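You operate a simulated robot arm through the tools that you are given. There is no shell and no other tool.

The job below is to be done with a simulated robot arm. You get a single attempt, and the scene is never put back.

Task
Take the base can and leave it on the paper sheet on the top of the green bench. Close the filter drawer. Put one of the tickets from the cart 62 padded top on the cart 26 lower deck. Fetch the white drawer front from the cart 62 padded top and set it on top of the blue rests. Switch the grey brake lever off. Put the clear cup on the cart 62 padded top away on the top of the grey bench. Stack the paint tin labelled "white" from the cart 62 padded top on top of the paint tin labelled "primer". Put two of the yellow stands from the cart 26 padded top on the top of the red-legged bench. Open the cupboard door of the blue bench. The order is free. Set down upright: base can, clear cup, yellow stand. The grey brake lever goes to its stop.

It is judged by the outcome, as a careful person would: the job done as asked, and still so three seconds after it is handed in. It fails if anything else is knocked over, pushed out of place, dropped, spilled or broken. Flat cloth is picked up by pressing the open fingertips on it (5 to 10 N) and closing them slowly along it; thin cloth reads only 2 to 8 mm in the jaws.

Robot
A 6-joint arm with a fingered hand on a trunk, on a base that drives. Base frame: it is fixed to the floor where the robot stands at the start and does not move with it; the origin is under the middle of the robot, x ahead of it, y to its left, z up. Units: cm, rad, N and s.
With the tool pointing down near the work surface it reaches from about 24 to 60 cm from the robot's upright axis, wherever it stands. Its first joint turns from -2.897 to 2.897 rad. Places, roughly: base can [175, -250, 75]; blue rests (32x29x5 cm) [670, -70, 90]; cart 26 lower deck [630, -80, 20]; clear cup [800, 150, 100]; cupboard door of the blue bench [330, 210, 30]; filter drawer [210, 220, 60]; grey brake lever [750, 120, 10]; paint tin [825, 150, 100]; paper sheet (11x20x1 cm) [240, -70, 80]; ticket [775, 150, 100]; top of the grey bench [200, -280, 80]; top of the red-legged bench [520, 250, 80]; white drawer front (30x8x2 cm) [760, 160, 90]; yellow stand (4x4x5 cm) [640, -70, 90]. Payload 3.2 kg.
The tool frame sits at the grasp point between the pads (the TCP): z along the fingers, y along the line on which they close. The tips reach 2.2 cm beyond it. Largest opening 11.2 cm; the body of the gripper starts 6 cm behind the TCP. The gripper is a hand of 3 fingers: y runs from the thumb to the fingers, the wrist lies at [0, 0, -21.8] in the tool frame, and closing takes about 1.5 s.
Orientation is told as [roll, pitch, yaw] about the base's x, y, z axes, in that order, counted from this pose: with the fingers straight down and closing along the base's y, the tool's x points along the base's -x, its y along +y and its z along -z.

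Tools
- The arm moves only by the tool move_arm. Its argument "deltas" is a list of rows, each a list of 7 numbers: the finger opening in cm, from 0 to 11.2, then the shift along the tool's x, y, z in units of 150 mm (1.0 is 150 mm), then the turn, a rotation vector about the tool's x, y, z in units of 180 degrees (1.0 is 180 degrees). In form: [[grip, x, y, z, ax, ay, az], ...]. A call has 1 to 20 rows; each row is the pose to reach, as a shift and turn from the pose commanded when the call began, along the tool's axes at that moment. A call with a number of a shift or a turn outside -1 to 1 is refused whole. Each row takes 0.2 s and may step no farther than 5 cm and 0.15 rad from the row before; otherwise, or with a gripper value out of range, the whole call is refused. A pose out of reach is approached as far as the arm can. The call stops where the force on the tool passes 40 N (or 10 N more than at its start, if that is more) or the arm is blocked; 0.2 s more then pass. Each finger travels about 10.8 cm/s and halts on what it meets, pressing with about 21 N; the grip force reading is that of the motor and also rises with nothing between the fingers. The clock runs only during rows and for 0.2 s after the last one: add rows that repeat a pose to give the fingers time. The reply holds the time, the measured pose of the TCP, the force on the tool along the base axes, the opening and the grip force, in the units named above and with some noise, with the torque about the TCP (base axes, N m) and any sound that the robot's microphone picked up.
- Cameras (640 x 400 px; columns grow to the right, rows downward): "scene" is now at [2.86, 16.15, 140.76]; the picture's right is [-0.06, -1.00, 0.00], its down [-0.59, 0.03, -0.81] and it looks along [0.81, -0.05, -0.59] (base axes); focal length 294 px, centre (320, 200). "wrist" rides on the gripper at [6.6, 0.3, -8] in the tool frame; the picture's right is [-0.05, 1.00, 0.00], its down [-0.77, -0.04, -0.64] and it looks along [-0.64, -0.03, 0.77] (tool axes); focal length 275 px, centre (320, 200). There is no depth. A picture from a camera that has moved, and an enlarged one, comes with that camera's place and axes in the base frame and with its lens.
- grab_frame(camera): a new picture of that camera. It takes no simulated time.
- slide_trunk(by): slides the trunk up (or, below 0, down) by that many cm; the arm and the scene camera ride with it, the base frame stays. It gives what a move gives, with no picture.
- drive_base(legs): drives the robot by 1 to 6 legs, each [ahead, turn to the left] in cm and rad, along the robot's own axes; the way and the turn of a leg run together, so that a leg with both is an arc; at most 150 cm and 3.142 rad a leg. The arm and the cameras ride along, it lands a little off, and it stops where it bumps. It gives what a move gives.
- grasp_type(shape): the hand has 3 fingers and takes this shape, open, in about a second: jaw (thumb against the fingers, like two jaws); tri (thumb and two fingers); tip (a fingertip pinch); poke (one finger out to press); point (the index stretched); flat (the hand flat); cup (the hand cupped); fist (a fist). The gripper value then closes the fingers along that shape, each until it touches; the sizes above hold for jaw. It gives what a move gives, with no picture.
- pan_tilt(pan, tilt): turns the head with the scene camera to pan (to the left, within 2.705 rad either way) and tilt (down, from -0.506 to 1.204), counted from straight ahead of the robot. It gives what a move gives.
- inspect(camera, box): a new picture of the part [left, top, right, bottom] of that camera's present view, enlarged. It takes no simulated time.
- close_job(): hands the job in; it is judged then, once.

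Places have to be worked out from the pictures, the camera data and where the tool is seen. Open the gripper and draw the arm clear of the work before you hand the job in, unless the task says otherwise.

The tools are called by a JSON object that holds its "api" and its "payload". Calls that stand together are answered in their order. move_arm: Moves the arm, as the interface text tells. Its arguments: {"type":"object","properties":{"deltas":{"type":"array"}},"required":["deltas"]} The other tools are called the same way: slide_trunk (by) slides the trunk up or down; grasp_type (shape) gives the hand a shape; drive_base (legs) drives the base; pan_tilt (pan, tilt) turns the head that bears the scene camera; grab_frame (camera) takes a picture; inspect (camera, box) takes an enlarged picture of a part of a camera's view; close_job () hands the job in.

At the start:

```text
time_s: 0.0
tool_pos: [39.83, 6.18, 109.24]
tool_rot: [0.001, -0.001, 0.0]
contact_force: [0.0, -0.3, -0.2]
ft_torque: [-0.01, 0.0, -0.02]
opening: 11.18
grasp_force: 0.1
shape: jaw
trunk travel left (down, up): [-42.5, 16.5]
robot x, y, heading: [-0.06, 0.06, 0.002]
head pan, tilt: [-0.058, 0.632]
```

scene: 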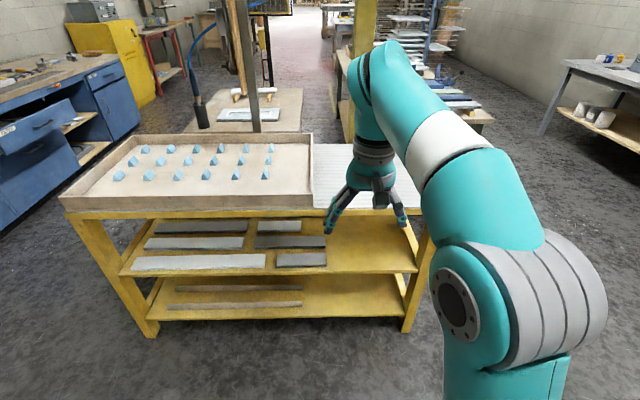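
wrist: 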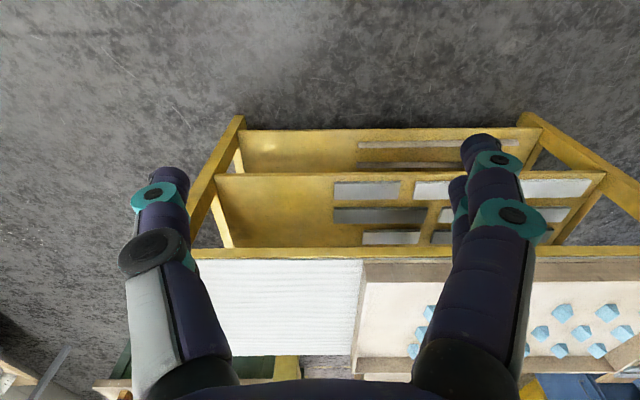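

I'll begin by surveying the room: the yellow workbench is directly ahead; I turn the head to see the left side first.

{"api": "pan_tilt", "payload": {"pan": 0.7, "tilt": 0.35}}

{"api": "grab_frame", "payload": {"camera": "scene"}}

{"api": "pan_tilt", "payload": {"pan": 0.0, "tilt": 0.25}}

{"api": "grab_frame", "payload": {"camera": "scene"}}

{"api": "pan_tilt", "payload": {"pan": -0.8, "tilt": 0.35}}

{"api": "grab_frame", "payload": {"camera": "scene"}}

```text
time_s: 1.1
tool_pos: [39.82, 6.3, 109.26]
tool_rot: [0.0, -0.001, -0.002]
contact_force: [-0.4, 0.4, 0.0]
ft_torque: [0.0, -0.03, 0.02]
opening: 11.18
grasp_force: 0.1
shape: jaw
trunk travel left (down, up): [-42.5, 16.5]
robot x, y, heading: [-0.13, -0.1, 0.001]
head pan, tilt: [0.7, 0.351]
```

```text
taken
camera scene: at [1.26, 22.65, 143.31], right [0.64, -0.77, 0.0], down [-0.26, -0.22, -0.94], along [0.72, 0.6, -0.34], focal length 294 px, centre (320, 200)
```

scene: 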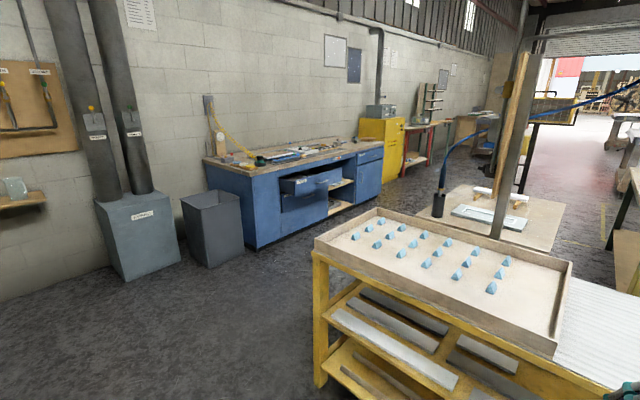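

```text
time_s: 2.2
tool_pos: [39.82, 6.32, 109.21]
tool_rot: [0.001, -0.001, -0.001]
contact_force: [0.7, 0.0, -0.7]
ft_torque: [-0.04, -0.01, 0.03]
opening: 11.18
grasp_force: 0.1
shape: jaw
trunk travel left (down, up): [-42.5, 16.5]
robot x, y, heading: [-0.01, 0.14, -0.002]
head pan, tilt: [0.0, 0.25]
```

```text
taken
camera scene: at [3.47, 16.67, 144.25], right [0.0, -1.0, 0.0], down [-0.25, 0.0, -0.97], along [0.97, 0.0, -0.25], focal length 294 px, centre (320, 200)
```

scene: 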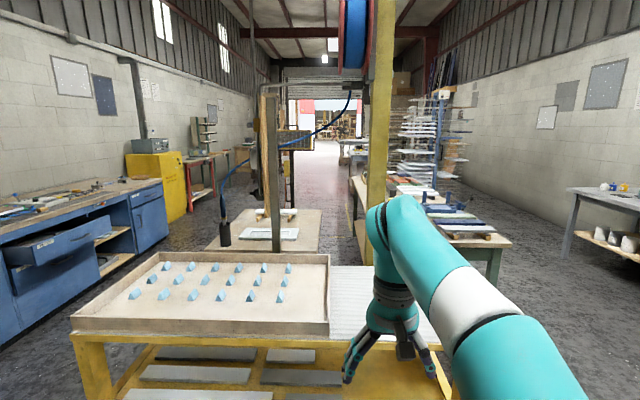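

```text
time_s: 3.3
tool_pos: [39.86, 6.36, 109.37]
tool_rot: [-0.001, 0.0, 0.0]
contact_force: [-0.3, 0.7, 0.3]
ft_torque: [-0.01, -0.01, 0.0]
opening: 11.21
grasp_force: 0.0
shape: jaw
trunk travel left (down, up): [-42.5, 16.5]
robot x, y, heading: [0.05, 0.47, -0.001]
head pan, tilt: [-0.799, 0.351]
```

```text
taken
camera scene: at [0.63, 9.99, 143.31], right [-0.72, -0.7, 0.0], down [-0.24, 0.25, -0.94], along [0.66, -0.67, -0.34], focal length 294 px, centre (320, 200)
```

scene: 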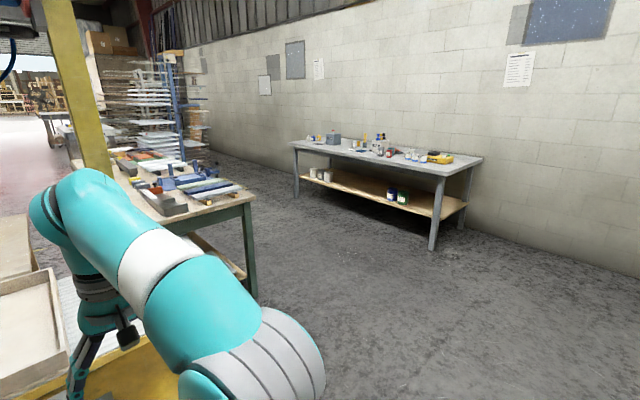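

Grey bench with cans is on the right wall, the green bench just left of it. I zoom in on those and on the far area.

{"api": "inspect", "payload": {"camera": "scene", "box": [280, 110, 500, 250]}}

{"api": "inspect", "payload": {"camera": "scene", "box": [90, 100, 270, 300]}}

{"api": "pan_tilt", "payload": {"pan": 0.0, "tilt": 0.1}}

{"api": "inspect", "payload": {"camera": "scene", "box": [220, 140, 420, 280]}}

{"api": "pan_tilt", "payload": {"pan": 0.8, "tilt": 0.35}}

{"api": "inspect", "payload": {"camera": "scene", "box": [220, 100, 460, 250]}}

{"api": "pan_tilt", "payload": {"pan": 1.9, "tilt": 0.4}}

{"api": "grab_frame", "payload": {"camera": "scene"}}

{"api": "pan_tilt", "payload": {"pan": -1.8, "tilt": 0.4}}

{"api": "grab_frame", "payload": {"camera": "scene"}}

```text
2.86 times, centred on (390, 180) of scene
camera zoom: at [0.63, 9.99, 143.31], right [-0.72, -0.7, 0.0], down [-0.24, 0.25, -0.94], along [0.66, -0.67, -0.34], focal length 841 px, centre (120, 257)
```

zoom: 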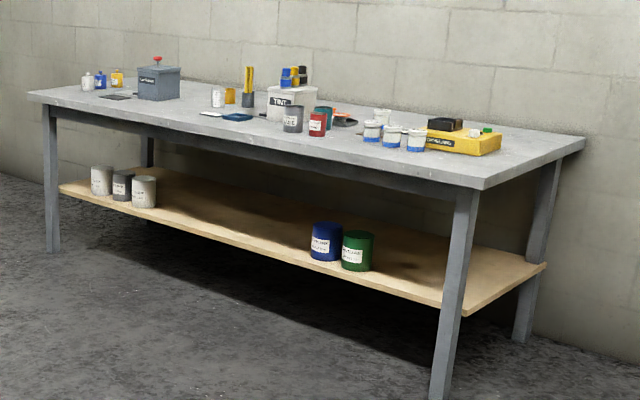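

```text
2.00 times, centred on (180, 200) of scene
camera zoom: at [0.63, 9.99, 143.31], right [-0.72, -0.7, 0.0], down [-0.24, 0.25, -0.94], along [0.66, -0.67, -0.34], focal length 589 px, centre (600, 200)
```

zoom: 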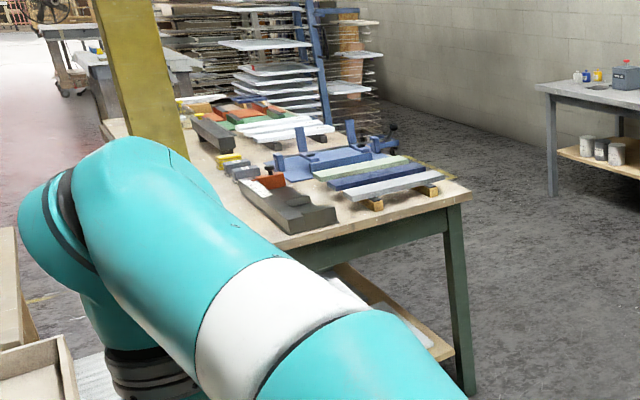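

```text
time_s: 4.4
tool_pos: [39.87, 6.29, 109.34]
tool_rot: [0.0, -0.002, 0.001]
contact_force: [-0.2, 0.6, 0.2]
ft_torque: [-0.04, -0.02, -0.01]
opening: 11.17
grasp_force: 0.0
shape: jaw
trunk travel left (down, up): [-42.5, 16.5]
robot x, y, heading: [0.04, 0.09, 0.002]
head pan, tilt: [0.0, 0.099]
```

```text
2.86 times, centred on (320, 210) of scene
camera zoom: at [3.34, 16.65, 145.65], right [0.0, -1.0, 0.0], down [-0.1, 0.0, -0.99], along [0.99, 0.0, -0.1], focal length 841 px, centre (320, 171)
```

zoom: 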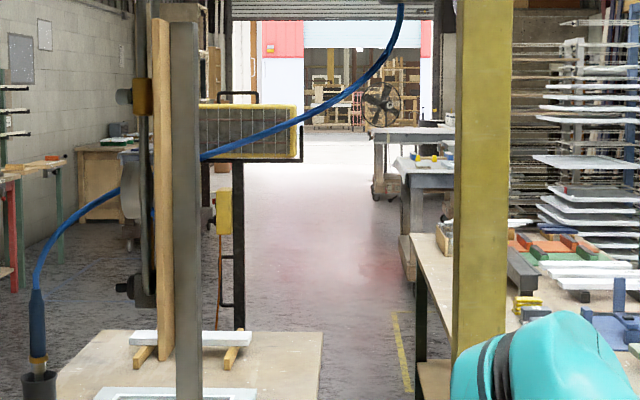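

```text
time_s: 5.6
tool_pos: [39.9, 6.27, 109.16]
tool_rot: [0.002, -0.001, 0.0]
contact_force: [0.7, 0.2, -0.8]
ft_torque: [0.02, 0.0, 0.02]
opening: 11.17
grasp_force: 0.0
shape: jaw
trunk travel left (down, up): [-42.5, 16.5]
robot x, y, heading: [0.12, 0.0, -0.0]
head pan, tilt: [0.799, 0.351]
```

```text
2.67 times, centred on (340, 175) of scene
camera zoom: at [0.63, 23.33, 143.31], right [0.72, -0.7, 0.0], down [-0.24, -0.25, -0.94], along [0.66, 0.67, -0.34], focal length 785 px, centre (267, 267)
```

zoom: 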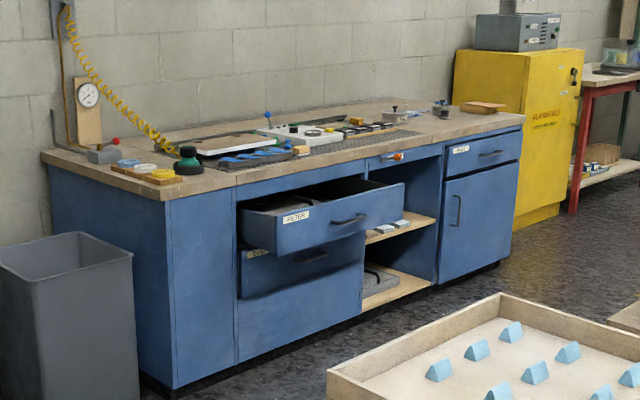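

```text
time_s: 6.9
tool_pos: [39.84, 6.49, 109.27]
tool_rot: [0.0, -0.001, 0.001]
contact_force: [0.0, -0.3, 0.0]
ft_torque: [-0.01, -0.03, 0.0]
opening: 11.18
grasp_force: 0.1
shape: jaw
trunk travel left (down, up): [-42.5, 16.5]
robot x, y, heading: [-0.05, 0.15, 0.001]
head pan, tilt: [1.901, 0.4]
```

```text
taken
camera scene: at [-8.86, 25.43, 142.86], right [0.95, 0.32, 0.0], down [0.13, -0.37, -0.92], along [-0.3, 0.87, -0.39], focal length 294 px, centre (320, 200)
```

scene: 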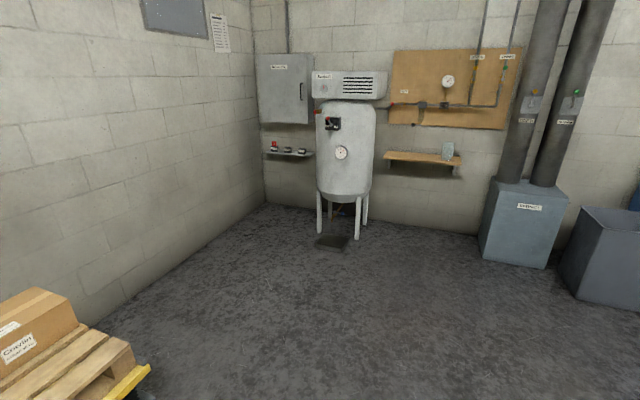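

```text
time_s: 10.0
tool_pos: [39.79, 6.24, 109.29]
tool_rot: [0.002, 0.0, 0.001]
contact_force: [-0.2, -0.1, -0.1]
ft_torque: [0.0, -0.01, -0.02]
opening: 11.18
grasp_force: 0.0
shape: jaw
trunk travel left (down, up): [-42.5, 16.5]
robot x, y, heading: [-0.11, -0.23, 0.002]
head pan, tilt: [-1.799, 0.4]
```

```text
taken
camera scene: at [-7.96, 7.64, 142.86], right [-0.97, 0.23, 0.0], down [0.09, 0.38, -0.92], along [-0.21, -0.9, -0.39], focal length 294 px, centre (320, 200)
```

scene: 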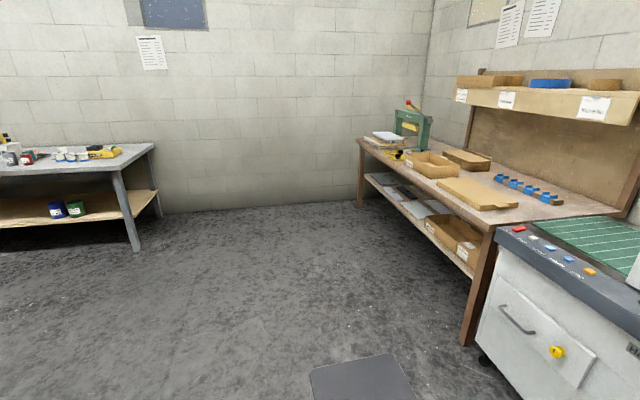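

Most of the layout is clear. I check the robot's own footprint by tilting the head fully down before driving.

{"api": "pan_tilt", "payload": {"pan": -1.3, "tilt": 1.2}}

{"api": "grab_frame", "payload": {"camera": "scene"}}

{"api": "pan_tilt", "payload": {"pan": 1.0, "tilt": 1.2}}

{"api": "grab_frame", "payload": {"camera": "scene"}}

```text
time_s: 11.1
tool_pos: [39.86, 6.38, 109.28]
tool_rot: [-0.002, 0.001, -0.001]
contact_force: [-0.9, -0.5, -0.2]
ft_torque: [-0.01, -0.04, -0.02]
opening: 11.18
grasp_force: 0.1
shape: jaw
trunk travel left (down, up): [-42.5, 16.5]
robot x, y, heading: [0.36, 0.11, -0.002]
head pan, tilt: [-1.3, 1.201]
```

```text
taken
camera scene: at [-4.37, 11.27, 136.58], right [-0.96, -0.27, 0.0], down [-0.25, 0.9, -0.36], along [0.1, -0.35, -0.93], focal length 294 px, centre (320, 200)
```

scene: 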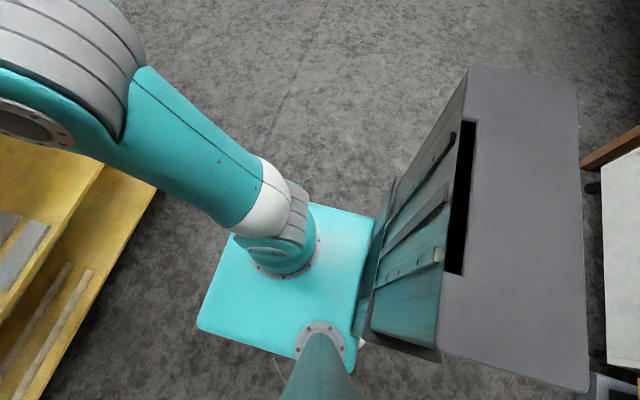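

```text
time_s: 13.2
tool_pos: [39.83, 6.29, 109.32]
tool_rot: [0.0, 0.002, 0.001]
contact_force: [0.9, 0.3, 0.1]
ft_torque: [0.02, 0.01, 0.02]
opening: 11.19
grasp_force: 0.1
shape: jaw
trunk travel left (down, up): [-42.5, 16.5]
robot x, y, heading: [0.13, -0.27, 0.004]
head pan, tilt: [1.0, 1.201]
```

```text
taken
camera scene: at [-2.84, 21.37, 136.57], right [0.84, -0.54, 0.0], down [-0.5, -0.78, -0.36], along [0.2, 0.3, -0.93], focal length 294 px, centre (320, 200)
```

scene: 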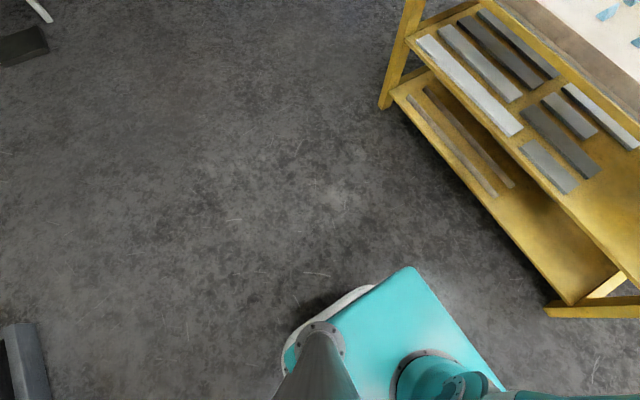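

The base is about 45 cm wide with a tall column behind. I drive round the right side toward the grey bench, stopping in the aisle in front of it.

{"api": "drive_base", "payload": {"legs": [[0, -1.571], [140, 0], [0, 1.3], [85, 0], [85, 0], [0, -1.3]]}}

{"api": "pan_tilt", "payload": {"pan": 0.0, "tilt": 0.5}}

{"api": "grab_frame", "payload": {"camera": "scene"}}

```text
time_s: 38.5
tool_pos: [176.07, -207.72, 109.27]
tool_rot: [-0.001, 0.001, -1.482]
contact_force: [-0.2, 0.1, -0.7]
ft_torque: [-0.01, 0.03, 0.0]
opening: 11.18
grasp_force: 0.1
shape: jaw
trunk travel left (down, up): [-42.5, 16.5]
robot x, y, heading: [166.38, -168.8, -1.479]
head pan, tilt: [1.0, 1.201]
```

```text
time_s: 39.7
tool_pos: [176.08, -207.68, 109.34]
tool_rot: [-0.002, -0.002, -1.484]
contact_force: [-0.1, -0.7, -0.6]
ft_torque: [-0.02, 0.0, 0.0]
opening: 11.21
grasp_force: 0.0
shape: jaw
trunk travel left (down, up): [-42.5, 16.5]
robot x, y, heading: [166.6, -168.52, -1.486]
head pan, tilt: [0.0, 0.499]
```

```text
taken
camera scene: at [183.25, -170.05, 141.94], right [-1.0, -0.09, 0.0], down [-0.04, 0.48, -0.88], along [0.08, -0.87, -0.48], focal length 294 px, centre (320, 200)
```

scene: 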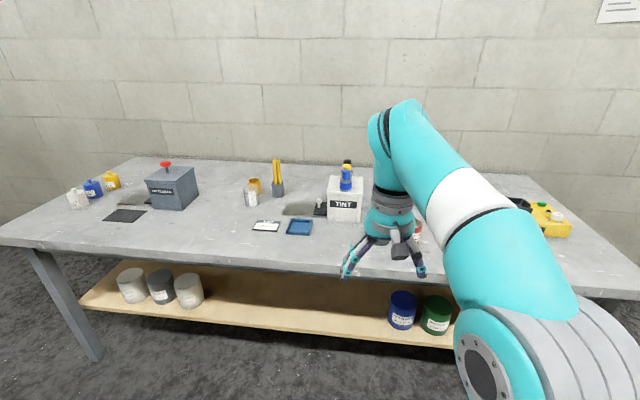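

The arm hides the cans from the head camera, so I look with the wrist camera and zoom in.

{"api": "grab_frame", "payload": {"camera": "wrist"}}

{"api": "inspect", "payload": {"camera": "scene", "box": [320, 170, 580, 340]}}

{"api": "inspect", "payload": {"camera": "scene", "box": [60, 150, 360, 340]}}

```text
taken
camera wrist: at [175.8, -200.86, 117.21], right [1.0, 0.04, 0.0], down [0.03, -0.77, 0.64], along [0.03, -0.64, -0.77], focal length 275 px, centre (320, 200)
```

wrist: 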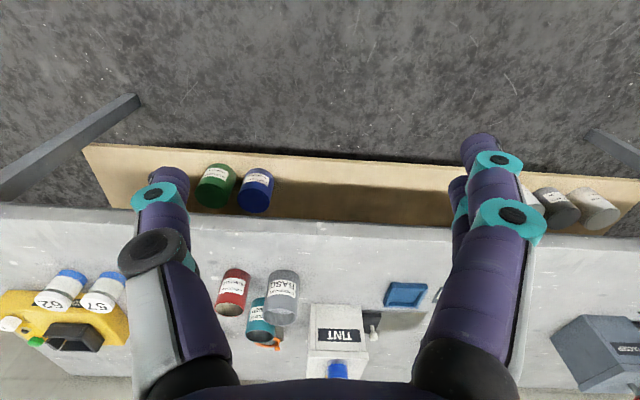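

```text
2.35 times, centred on (450, 255) of scene
camera zoom: at [183.25, -170.05, 141.94], right [-1.0, -0.09, 0.0], down [-0.04, 0.48, -0.88], along [0.08, -0.87, -0.48], focal length 693 px, centre (14, 71)
```

zoom: 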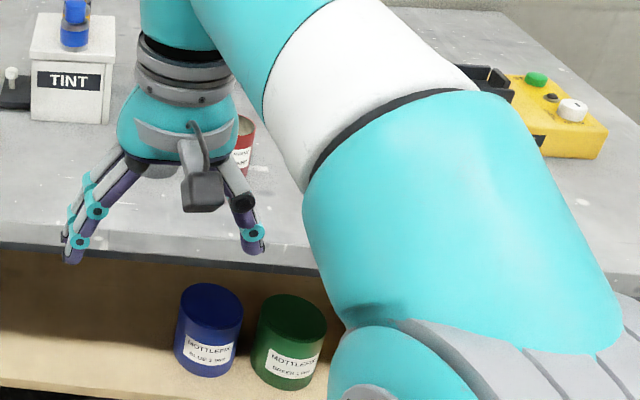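

```text
2.11 times, centred on (210, 245) of scene
camera zoom: at [183.25, -170.05, 141.94], right [-1.0, -0.09, 0.0], down [-0.04, 0.48, -0.88], along [0.08, -0.87, -0.48], focal length 620 px, centre (552, 105)
```

zoom: 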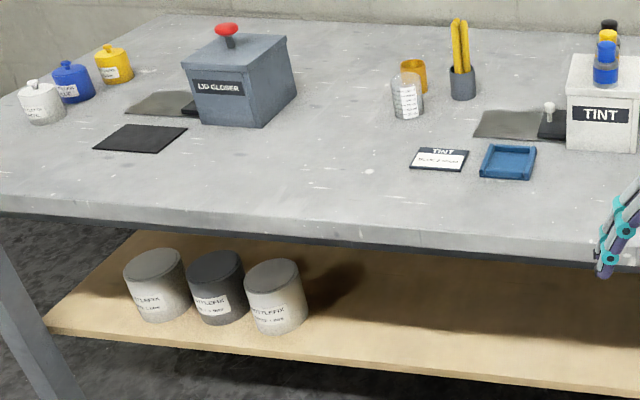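

The grey can seems to read "BASE"; I zoom on it in the wrist view.

{"api": "inspect", "payload": {"camera": "wrist", "box": [200, 240, 400, 370]}}

{"api": "inspect", "payload": {"camera": "wrist", "box": [0, 200, 160, 300]}}

```text
3.08 times, centred on (300, 305) of wrist
camera zoom: at [175.8, -200.86, 117.21], right [1.0, 0.04, 0.0], down [0.03, -0.77, 0.64], along [0.03, -0.64, -0.77], focal length 847 px, centre (382, -123)
```

zoom: 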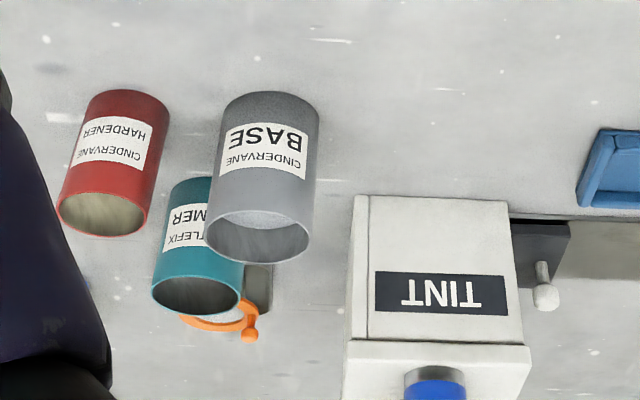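

```text
4.00 times, centred on (80, 250) of wrist
camera zoom: at [175.8, -200.86, 117.21], right [1.0, 0.04, 0.0], down [0.03, -0.77, 0.64], along [0.03, -0.64, -0.77], focal length 1101 px, centre (1280, 0)
```

zoom: 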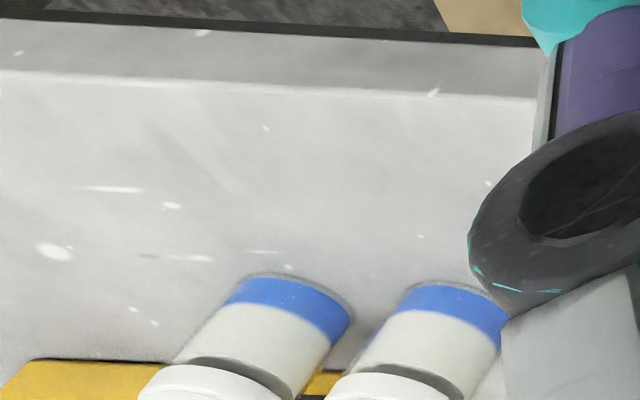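

Grey can labelled BASE stands at about (170, -256), with a red can 10 cm to its left and a teal one behind. It's out of reach, so I drive 37 cm closer and look again.

{"api": "drive_base", "payload": {"legs": [[37, 0]]}}

{"api": "grab_frame", "payload": {"camera": "wrist"}}

{"api": "pan_tilt", "payload": {"pan": 0.0, "tilt": 0.9}}

{"api": "grab_frame", "payload": {"camera": "scene"}}

```text
time_s: 42.1
tool_pos: [179.16, -245.49, 109.39]
tool_rot: [0.0, 0.002, -1.489]
contact_force: [-0.3, -1.0, 0.2]
ft_torque: [0.01, -0.02, 0.01]
opening: 11.2
grasp_force: 0.0
shape: jaw
trunk travel left (down, up): [-42.5, 16.5]
robot x, y, heading: [169.47, -206.27, -1.485]
head pan, tilt: [0.0, 0.499]
```

```text
taken
camera wrist: at [178.88, -238.74, 117.2], right [1.0, 0.04, 0.0], down [0.03, -0.77, 0.64], along [0.02, -0.64, -0.77], focal length 275 px, centre (320, 200)
```

wrist: 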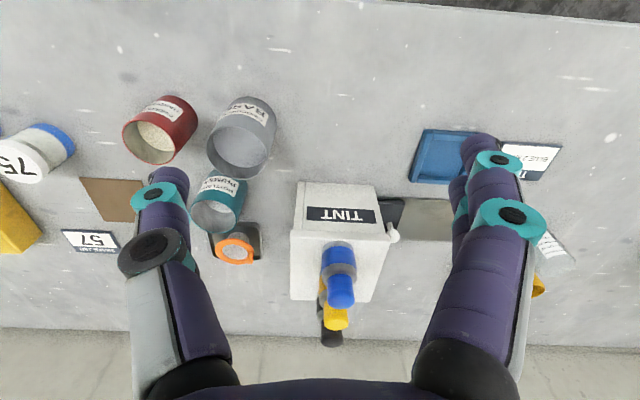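

```text
time_s: 43.0
tool_pos: [179.14, -245.54, 109.26]
tool_rot: [0.0, 0.002, -1.49]
contact_force: [-0.3, -0.2, 0.1]
ft_torque: [0.02, 0.02, 0.01]
opening: 11.2
grasp_force: 0.1
shape: jaw
trunk travel left (down, up): [-42.5, 16.5]
robot x, y, heading: [169.55, -206.64, -1.487]
head pan, tilt: [0.0, 0.901]
```

```text
taken
camera scene: at [186.34, -206.41, 138.56], right [-1.0, -0.08, 0.0], down [-0.07, 0.78, -0.62], along [0.05, -0.62, -0.78], focal length 294 px, centre (320, 200)
```

scene: 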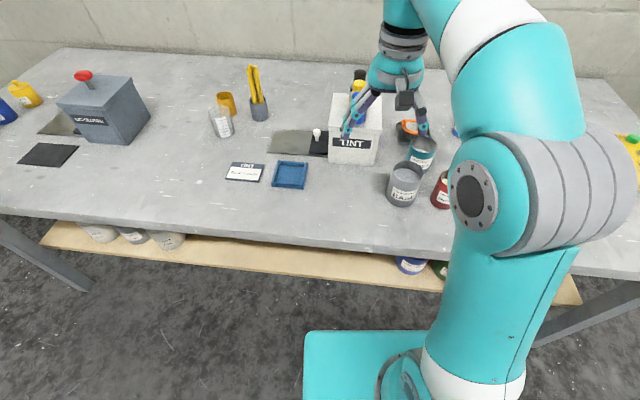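

Triangulating both views: can rim centre ≈ (170.7, -253.7, 90.4), bench top ≈ 81. I move above it with opening 9.6 and check before descending.

{"api": "move_arm", "payload": {"deltas": [[9.6, -0.165, -0.203, 0, 0, 0, 0], [9.6, -0.33, -0.406, 0, 0, 0, 0], [9.6, -0.495, -0.61, 0, 0, 0, 0], [9.6, -0.495, -0.61, 0.2, 0, 0, 0], [9.6, -0.495, -0.61, 0.4, 0, 0, 0], [9.6, -0.495, -0.61, 0.6, 0, 0, 0], [9.6, -0.495, -0.61, 0.6, 0, 0, 0]]}}

{"api": "grab_frame", "payload": {"camera": "wrist"}}

{"api": "grab_frame", "payload": {"camera": "scene"}}

```text
time_s: 44.6
tool_pos: [170.58, -253.64, 100.51]
tool_rot: [0.0, -0.001, -1.488]
contact_force: [-0.1, -0.1, -0.3]
ft_torque: [0.01, 0.0, -0.04]
opening: 9.61
grasp_force: 0.0
shape: jaw
trunk travel left (down, up): [-42.5, 16.5]
robot x, y, heading: [169.69, -206.47, -1.489]
head pan, tilt: [0.0, 0.901]
```

```text
taken
camera wrist: at [170.31, -246.9, 108.38], right [1.0, 0.04, 0.0], down [0.03, -0.77, 0.64], along [0.02, -0.64, -0.77], focal length 275 px, centre (320, 200)
```

wrist: 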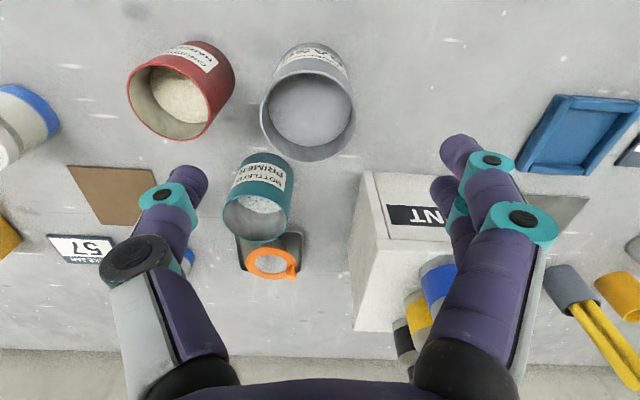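

```text
taken
camera scene: at [186.34, -206.4, 138.56], right [-1.0, -0.08, 0.0], down [-0.07, 0.78, -0.62], along [0.05, -0.62, -0.78], focal length 294 px, centre (320, 200)
```

scene: 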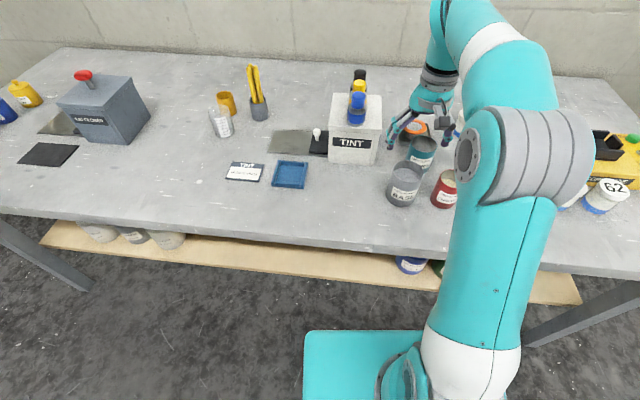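

Centred within a centimetre; I descend to z≈87 with a small correction and close gently on the can.

{"api": "move_arm", "payload": {"deltas": [[9.6, -0.02, -0.04, 0.2, 0, 0, 0], [9.6, -0.02, -0.04, 0.4, 0, 0, 0], [9.6, -0.02, -0.04, 0.6, 0, 0, 0], [9.6, -0.02, -0.04, 0.75, 0, 0, 0], [9.6, -0.02, -0.04, 0.9, 0, 0, 0], [9.6, -0.02, -0.04, 0.9, 0, 0, 0]]}}

{"api": "grab_frame", "payload": {"camera": "wrist"}}

{"api": "inspect", "payload": {"camera": "scene", "box": [320, 80, 520, 240]}}

```text
time_s: 46.0
tool_pos: [170.23, -254.08, 86.75]
tool_rot: [0.0, 0.0, -1.489]
contact_force: [0.7, 0.7, 0.9]
ft_torque: [-0.03, 0.03, -0.02]
opening: 9.6
grasp_force: 0.0
shape: jaw
trunk travel left (down, up): [-42.5, 16.5]
robot x, y, heading: [169.54, -206.18, -1.487]
head pan, tilt: [0.0, 0.901]
```

```text
taken
camera wrist: at [169.96, -247.31, 94.56], right [1.0, 0.04, 0.0], down [0.03, -0.77, 0.64], along [0.02, -0.64, -0.77], focal length 275 px, centre (320, 200)
```

wrist: 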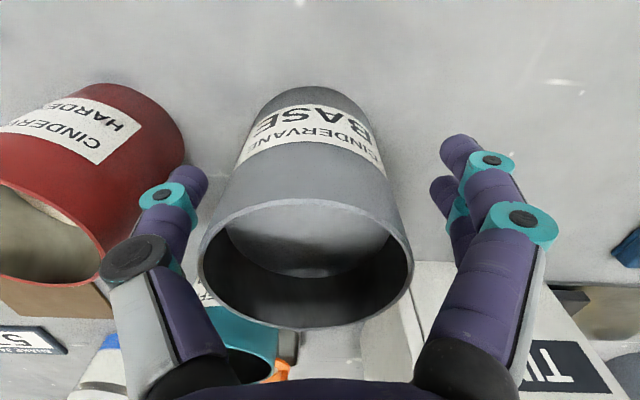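

```text
2.50 times, centred on (420, 160) of scene
camera zoom: at [186.34, -206.41, 138.56], right [-1.0, -0.08, 0.0], down [-0.07, 0.78, -0.62], along [0.05, -0.62, -0.78], focal length 736 px, centre (70, 300)
```

zoom: 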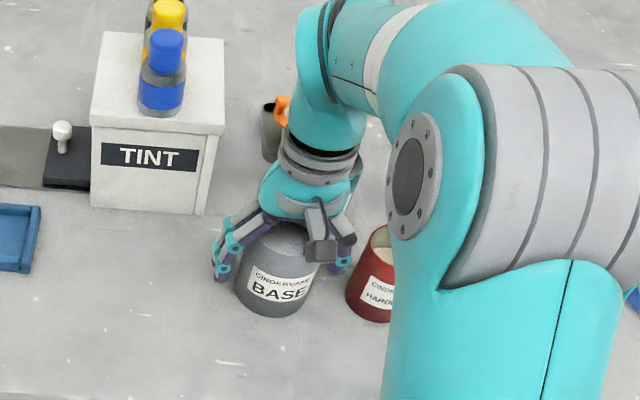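

The can sits between the fingers with clearance to the red one. I close the hand on it.

{"api": "move_arm", "payload": {"deltas": [[8.5, 0, 0, 0, 0, 0, 0], [7.5, 0, 0, 0, 0, 0, 0], [6.5, 0, 0, 0, 0, 0, 0], [5.5, 0, 0, 0, 0, 0, 0], [5, 0, 0, 0, 0, 0, 0], [5, 0, 0, 0, 0, 0, 0], [5, 0, 0, 0, 0, 0, 0]]}}

{"api": "grab_frame", "payload": {"camera": "wrist"}}

```text
time_s: 47.6
tool_pos: [170.28, -254.16, 86.65]
tool_rot: [-0.001, 0.001, -1.489]
contact_force: [0.3, 1.0, -1.4]
ft_torque: [0.02, -0.03, 0.0]
opening: 5.2
grasp_force: 20.5
shape: jaw
trunk travel left (down, up): [-42.5, 16.5]
robot x, y, heading: [169.5, -206.49, -1.483]
head pan, tilt: [0.0, 0.901]
```

```text
taken
camera wrist: at [169.96, -247.31, 94.59], right [1.0, 0.04, 0.0], down [0.03, -0.77, 0.64], along [0.02, -0.64, -0.77], focal length 275 px, centre (320, 200)
```

wrist: 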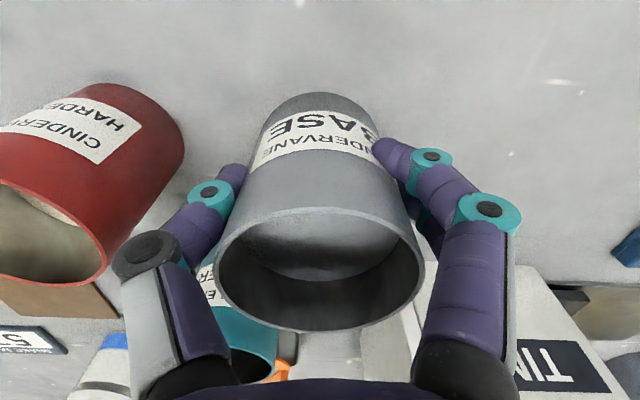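

Gripped (20 N at 5.2 cm). I lift a little and check the grip.

{"api": "move_arm", "payload": {"deltas": [[4.5, 0, 0, -0.1, 0, 0, 0], [4.5, 0, 0, -0.25, 0, 0, 0], [4.5, 0, 0, -0.45, 0, 0, 0], [4.5, 0, 0, -0.7, 0, 0, 0], [4.5, 0, 0, -0.95, 0, 0, 0], [4.5, 0, 0, -0.95, 0, 0, 0]]}}

{"api": "grab_frame", "payload": {"camera": "wrist"}}

{"api": "grab_frame", "payload": {"camera": "scene"}}

```text
time_s: 49.0
tool_pos: [170.31, -253.95, 100.8]
tool_rot: [-0.001, 0.001, -1.489]
contact_force: [0.6, 0.1, 0.2]
ft_torque: [0.0, 0.0, 0.02]
opening: 0.0
grasp_force: 21.6
shape: jaw
trunk travel left (down, up): [-42.5, 16.5]
robot x, y, heading: [169.51, -206.48, -1.483]
head pan, tilt: [0.0, 0.901]
```

```text
taken
camera wrist: at [170.02, -247.1, 108.73], right [1.0, 0.04, 0.0], down [0.03, -0.77, 0.64], along [0.02, -0.64, -0.77], focal length 275 px, centre (320, 200)
```

wrist: 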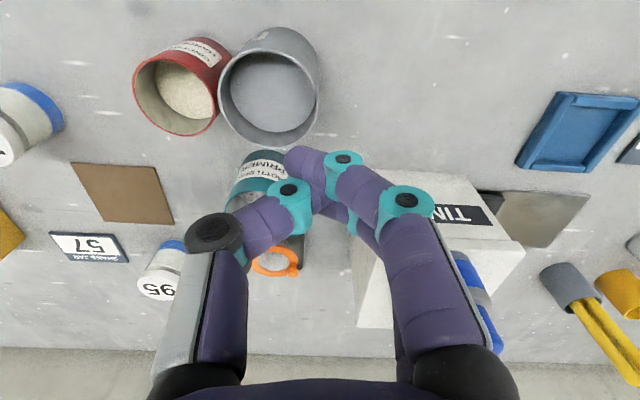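

```text
taken
camera scene: at [186.34, -206.4, 138.56], right [-1.0, -0.08, 0.0], down [-0.07, 0.78, -0.62], along [0.05, -0.62, -0.78], focal length 294 px, centre (320, 200)
```

scene: 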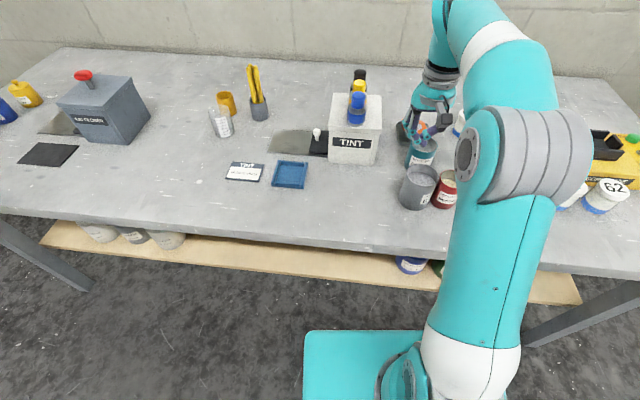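

The can slipped out on lifting and now stands upright at about (166.5, -253.5), beside the red can. I'll regrasp deeper, with the closing line turned to run along y so the fingers clear the red can; first rotate above it.

{"api": "move_arm", "payload": {"deltas": [[4, 0, 0, 0, 0, 0, 0.04], [7, 0.02, -0.05, 0, 0, 0, 0.084], [9.8, 0.03, -0.1, 0, 0, 0, 0.128], [9.8, 0.04, -0.15, 0, 0, 0, 0.172], [9.8, 0.044, -0.2, 0, 0, 0, 0.216], [9.8, 0.044, -0.251, 0, 0, 0, 0.26], [9.8, 0.044, -0.251, 0, 0, 0, 0.304], [9.8, 0.044, -0.251, 0, 0, 0, 0.348], [9.8, 0.044, -0.251, 0, 0, 0, 0.392], [9.8, 0.044, -0.251, 0, 0, 0, 0.436], [9.8, 0.044, -0.251, 0, 0, 0, 0.481], [9.8, 0.044, -0.251, 0, 0, 0, 0.481]]}}

{"api": "grab_frame", "payload": {"camera": "wrist"}}

{"api": "grab_frame", "payload": {"camera": "scene"}}

```text
time_s: 51.6
tool_pos: [166.31, -253.61, 100.99]
tool_rot: [0.0, 0.0, -2.999]
contact_force: [0.1, -0.3, -0.5]
ft_torque: [0.01, 0.0, -0.02]
opening: 9.78
grasp_force: 0.2
shape: jaw
trunk travel left (down, up): [-42.5, 16.5]
robot x, y, heading: [169.35, -206.46, -1.486]
head pan, tilt: [0.0, 0.901]
```

```text
taken
camera wrist: at [172.84, -252.8, 108.91], right [0.09, -1.0, 0.0], down [-0.77, -0.07, 0.64], along [-0.63, -0.06, -0.77], focal length 275 px, centre (320, 200)
```

wrist: 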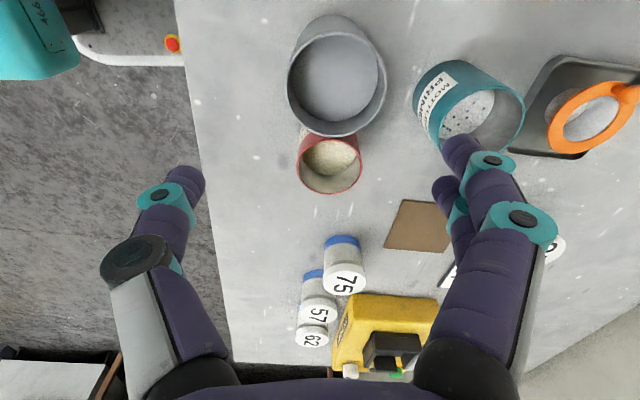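

```text
taken
camera scene: at [186.34, -206.4, 138.56], right [-1.0, -0.08, 0.0], down [-0.07, 0.78, -0.62], along [0.05, -0.62, -0.78], focal length 294 px, centre (320, 200)
```

scene: 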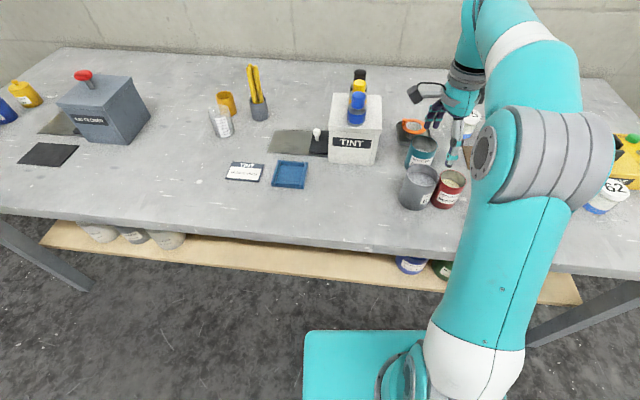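

Projecting the TCP, the can centre is ~1.15 cm along tool +x and 1.2 cm along tool +y from where I am. I correct and go half-way down to recheck.

{"api": "move_arm", "payload": {"deltas": [[9.8, 0.077, 0.08, 0, 0, 0, 0], [9.8, 0.077, 0.08, 0.2, 0, 0, 0], [9.8, 0.077, 0.08, 0.4, 0, 0, 0], [9.8, 0.077, 0.08, 0.53, 0, 0, 0], [9.8, 0.077, 0.08, 0.53, 0, 0, 0]]}}

{"api": "grab_frame", "payload": {"camera": "wrist"}}

{"api": "inspect", "payload": {"camera": "scene", "box": [340, 80, 520, 240]}}

```text
time_s: 52.8
tool_pos: [167.66, -254.45, 92.88]
tool_rot: [0.001, 0.002, -2.998]
contact_force: [0.5, -0.6, 0.6]
ft_torque: [-0.03, 0.02, -0.01]
opening: 9.77
grasp_force: 0.1
shape: jaw
trunk travel left (down, up): [-42.5, 16.5]
robot x, y, heading: [169.19, -206.25, -1.484]
head pan, tilt: [0.0, 0.901]
```

```text
taken
camera wrist: at [174.24, -253.73, 100.89], right [0.1, -1.0, 0.0], down [-0.77, -0.07, 0.64], along [-0.63, -0.06, -0.77], focal length 275 px, centre (320, 200)
```

wrist: 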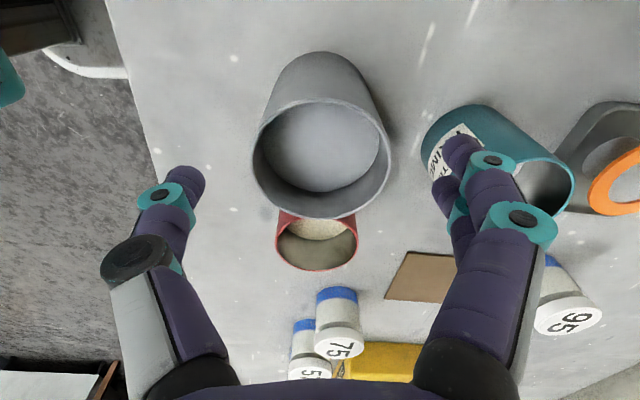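

```text
2.50 times, centred on (430, 160) of scene
camera zoom: at [186.34, -206.41, 138.56], right [-1.0, -0.08, 0.0], down [-0.07, 0.78, -0.62], along [0.05, -0.62, -0.78], focal length 736 px, centre (45, 300)
```

zoom: 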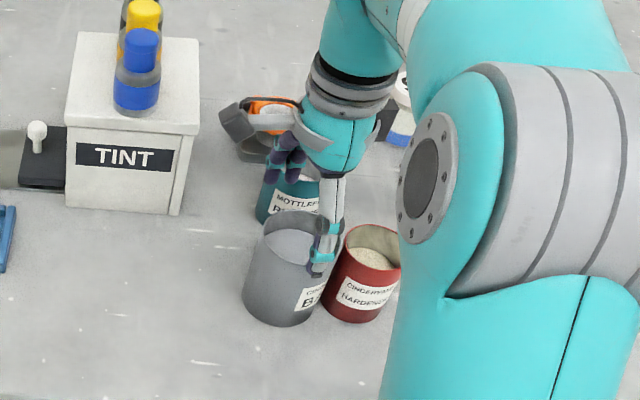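

With the better rim height (≈90) I'm centred. I descend deeper (TCP z≈85.2), then close fully with a long dwell.

{"api": "move_arm", "payload": {"deltas": [[9.8, 0, 0, 0.2, 0, 0, 0], [9.8, 0, 0, 0.4, 0, 0, 0], [9.8, 0, 0, 0.51, 0, 0, 0], [9.8, 0, 0, 0.51, 0, 0, 0]]}}

{"api": "grab_frame", "payload": {"camera": "wrist"}}

{"api": "inspect", "payload": {"camera": "scene", "box": [340, 80, 520, 240]}}

```text
time_s: 53.8
tool_pos: [167.65, -254.61, 85.47]
tool_rot: [0.001, 0.0, -2.999]
contact_force: [-0.7, 0.1, 0.4]
ft_torque: [-0.02, 0.02, -0.02]
opening: 9.78
grasp_force: 0.0
shape: jaw
trunk travel left (down, up): [-42.5, 16.5]
robot x, y, heading: [169.94, -206.36, -1.484]
head pan, tilt: [0.0, 0.901]
```

```text
taken
camera wrist: at [174.2, -253.83, 93.45], right [0.1, -1.0, 0.0], down [-0.77, -0.07, 0.64], along [-0.63, -0.06, -0.77], focal length 275 px, centre (320, 200)
```

wrist: 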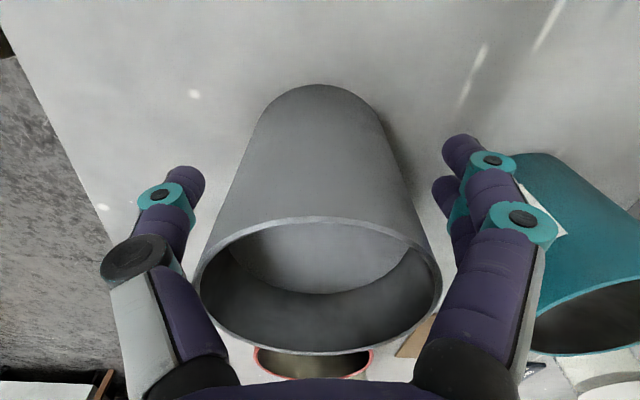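

```text
2.50 times, centred on (430, 160) of scene
camera zoom: at [186.34, -206.41, 138.56], right [-1.0, -0.08, 0.0], down [-0.07, 0.78, -0.62], along [0.05, -0.62, -0.78], focal length 736 px, centre (45, 300)
```

zoom: 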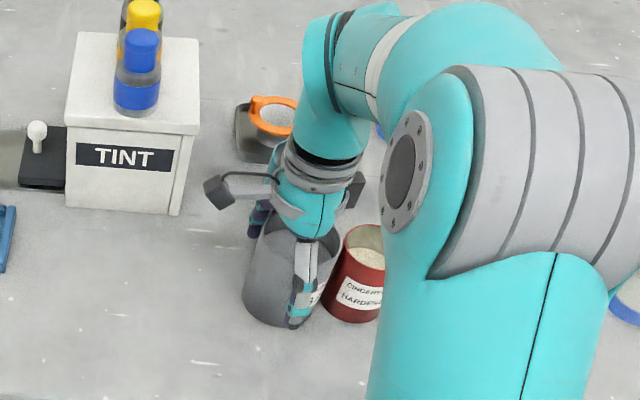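

A consistent solve of both wrist frames gives rim z≈89.1, radius ≈3.5 and the can about 1 cm toward tool −x (parallax in the head view agrees). I shift by that and re-measure.

{"api": "move_arm", "payload": {"deltas": [[9.8, -0.035, 0, 0, 0, 0, 0], [9.8, -0.067, 0, 0, 0, 0, 0], [9.8, -0.067, 0, 0, 0, 0, 0]]}}

{"api": "grab_frame", "payload": {"camera": "wrist"}}

{"api": "inspect", "payload": {"camera": "scene", "box": [380, 140, 480, 220]}}

```text
time_s: 54.6
tool_pos: [166.61, -254.83, 85.55]
tool_rot: [0.0, 0.001, -3.0]
contact_force: [0.3, 0.1, -0.2]
ft_torque: [-0.02, 0.01, -0.04]
opening: 9.77
grasp_force: 0.1
shape: jaw
trunk travel left (down, up): [-42.5, 16.5]
robot x, y, heading: [169.29, -206.19, -1.488]
head pan, tilt: [0.0, 0.901]
```

```text
taken
camera wrist: at [173.12, -254.03, 93.5], right [0.1, -1.0, 0.0], down [-0.77, -0.07, 0.64], along [-0.63, -0.06, -0.77], focal length 275 px, centre (320, 200)
```

wrist: 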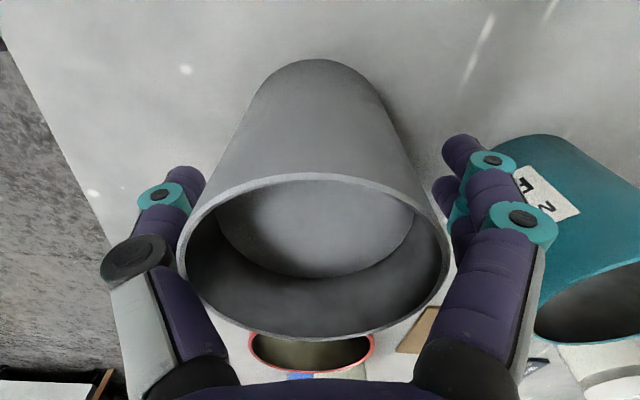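

```text
5.00 times, centred on (430, 180) of scene
camera zoom: at [186.35, -206.39, 138.56], right [-1.0, -0.08, 0.0], down [-0.07, 0.78, -0.62], along [0.05, -0.62, -0.78], focal length 1472 px, centre (-230, 300)
```

zoom: 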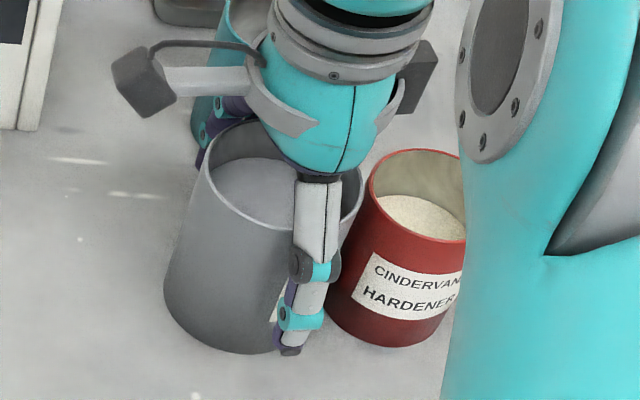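

Now rim z≈89.2 and radius ≈3.5 agree with the can centred in the hand. I close fully with dwell.

{"api": "move_arm", "payload": {"deltas": [[8.5, 0, 0, 0, 0, 0, 0], [7.5, 0, 0, 0, 0, 0, 0], [6.5, 0, 0, 0, 0, 0, 0], [5, 0, 0, 0, 0, 0, 0], [3, 0, 0, 0, 0, 0, 0], [0, 0, 0, 0, 0, 0, 0], [0, 0, 0, 0, 0, 0, 0], [0, 0, 0, 0, 0, 0, 0], [0, 0, 0, 0, 0, 0, 0], [0, 0, 0, 0, 0, 0, 0]]}}

{"api": "grab_frame", "payload": {"camera": "wrist"}}

{"api": "inspect", "payload": {"camera": "scene", "box": [380, 140, 480, 220]}}

```text
time_s: 56.8
tool_pos: [166.5, -254.72, 85.37]
tool_rot: [-0.001, -0.001, -2.998]
contact_force: [0.5, 1.1, 0.1]
ft_torque: [-0.06, -0.01, 0.04]
opening: 6.22
grasp_force: 20.9
shape: jaw
trunk travel left (down, up): [-42.5, 16.5]
robot x, y, heading: [169.85, -206.55, -1.483]
head pan, tilt: [0.0, 0.901]
```

```text
taken
camera wrist: at [173.12, -254.03, 93.5], right [0.1, -1.0, 0.0], down [-0.77, -0.07, 0.64], along [-0.63, -0.06, -0.77], focal length 275 px, centre (320, 200)
```

wrist: 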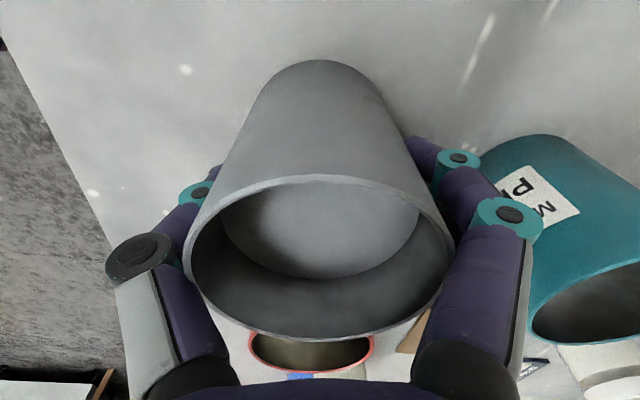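

```text
5.00 times, centred on (430, 180) of scene
camera zoom: at [186.34, -206.4, 138.56], right [-1.0, -0.08, 0.0], down [-0.07, 0.78, -0.62], along [0.05, -0.62, -0.78], focal length 1472 px, centre (-230, 300)
```

zoom: 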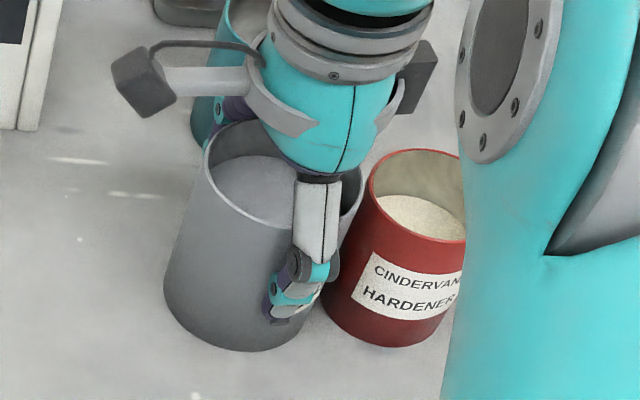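

Grip holds at 6.2 cm. I lift slowly by about 2 cm and check.

{"api": "move_arm", "payload": {"deltas": [[0, 0, 0, -0.02, 0, 0, 0], [0, 0, 0, -0.05, 0, 0, 0], [0, 0, 0, -0.08, 0, 0, 0], [0, 0, 0, -0.11, 0, 0, 0], [0, 0, 0, -0.14, 0, 0, 0], [0, 0, 0, -0.14, 0, 0, 0], [0, 0, 0, -0.14, 0, 0, 0]]}}

{"api": "inspect", "payload": {"camera": "scene", "box": [380, 140, 480, 220]}}

```text
time_s: 58.4
tool_pos: [166.66, -254.81, 87.57]
tool_rot: [0.001, 0.002, -3.0]
contact_force: [-0.1, -0.6, -3.2]
ft_torque: [0.04, 0.02, 0.04]
opening: 6.23
grasp_force: 20.3
shape: jaw
trunk travel left (down, up): [-42.5, 16.5]
robot x, y, heading: [169.29, -206.37, -1.484]
head pan, tilt: [0.0, 0.901]
```

```text
5.00 times, centred on (430, 180) of scene
camera zoom: at [186.33, -206.44, 138.56], right [-1.0, -0.08, 0.0], down [-0.07, 0.78, -0.62], along [0.05, -0.62, -0.78], focal length 1472 px, centre (-230, 300)
```

zoom: 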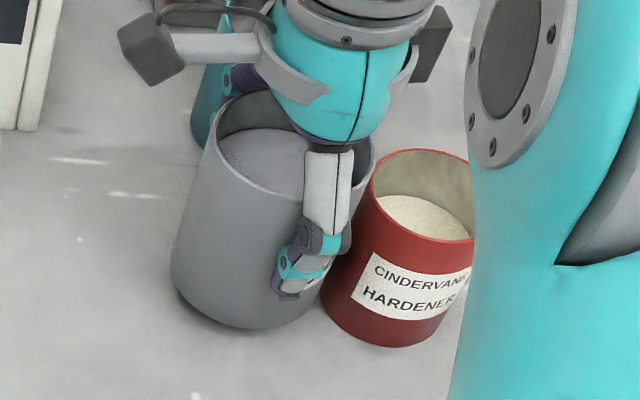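

The can hangs upright (3.2 N). I raise it to z≈102, then lift the trunk and back away from the bench.

{"api": "move_arm", "payload": {"deltas": [[0, 0, 0, -0.05, 0, 0, 0], [0, 0, 0, -0.12, 0, 0, 0], [0, 0, 0, -0.22, 0, 0, 0], [0, 0, 0, -0.34, 0, 0, 0], [0, 0, 0, -0.47, 0, 0, 0], [0, 0, 0, -0.6, 0, 0, 0], [0, 0, 0, -0.73, 0, 0, 0], [0, 0, 0, -0.85, 0, 0, 0], [0, 0, 0, -0.93, 0, 0, 0], [0, 0, 0, -0.96, 0, 0, 0], [0, 0, 0, -0.96, 0, 0, 0]]}}

{"api": "slide_trunk", "payload": {"by": 12}}

{"api": "grab_frame", "payload": {"camera": "scene"}}

```text
time_s: 60.8
tool_pos: [166.56, -254.92, 101.99]
tool_rot: [0.0, 0.001, -2.999]
contact_force: [-0.4, 0.7, -2.9]
ft_torque: [-0.01, 0.02, 0.02]
opening: 6.23
grasp_force: 20.7
shape: jaw
trunk travel left (down, up): [-42.5, 16.5]
robot x, y, heading: [169.48, -206.39, -1.486]
head pan, tilt: [0.0, 0.901]
```

```text
time_s: 62.3
tool_pos: [166.49, -254.92, 113.98]
tool_rot: [0.0, 0.002, -2.998]
contact_force: [0.3, -0.8, -4.6]
ft_torque: [0.01, 0.02, -0.04]
opening: 6.23
grasp_force: 20.6
shape: jaw
trunk travel left (down, up): [-54.5, 4.5]
robot x, y, heading: [169.27, -206.24, -1.487]
head pan, tilt: [0.0, 0.901]
```

```text
taken
camera scene: at [186.34, -206.45, 150.55], right [-1.0, -0.08, 0.0], down [-0.07, 0.78, -0.62], along [0.05, -0.62, -0.78], focal length 294 px, centre (320, 200)
```

scene: 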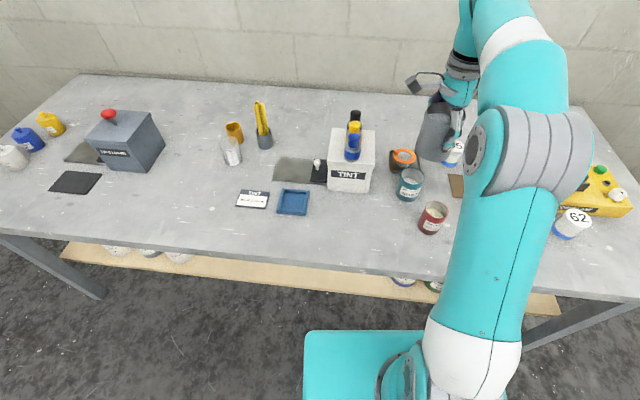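

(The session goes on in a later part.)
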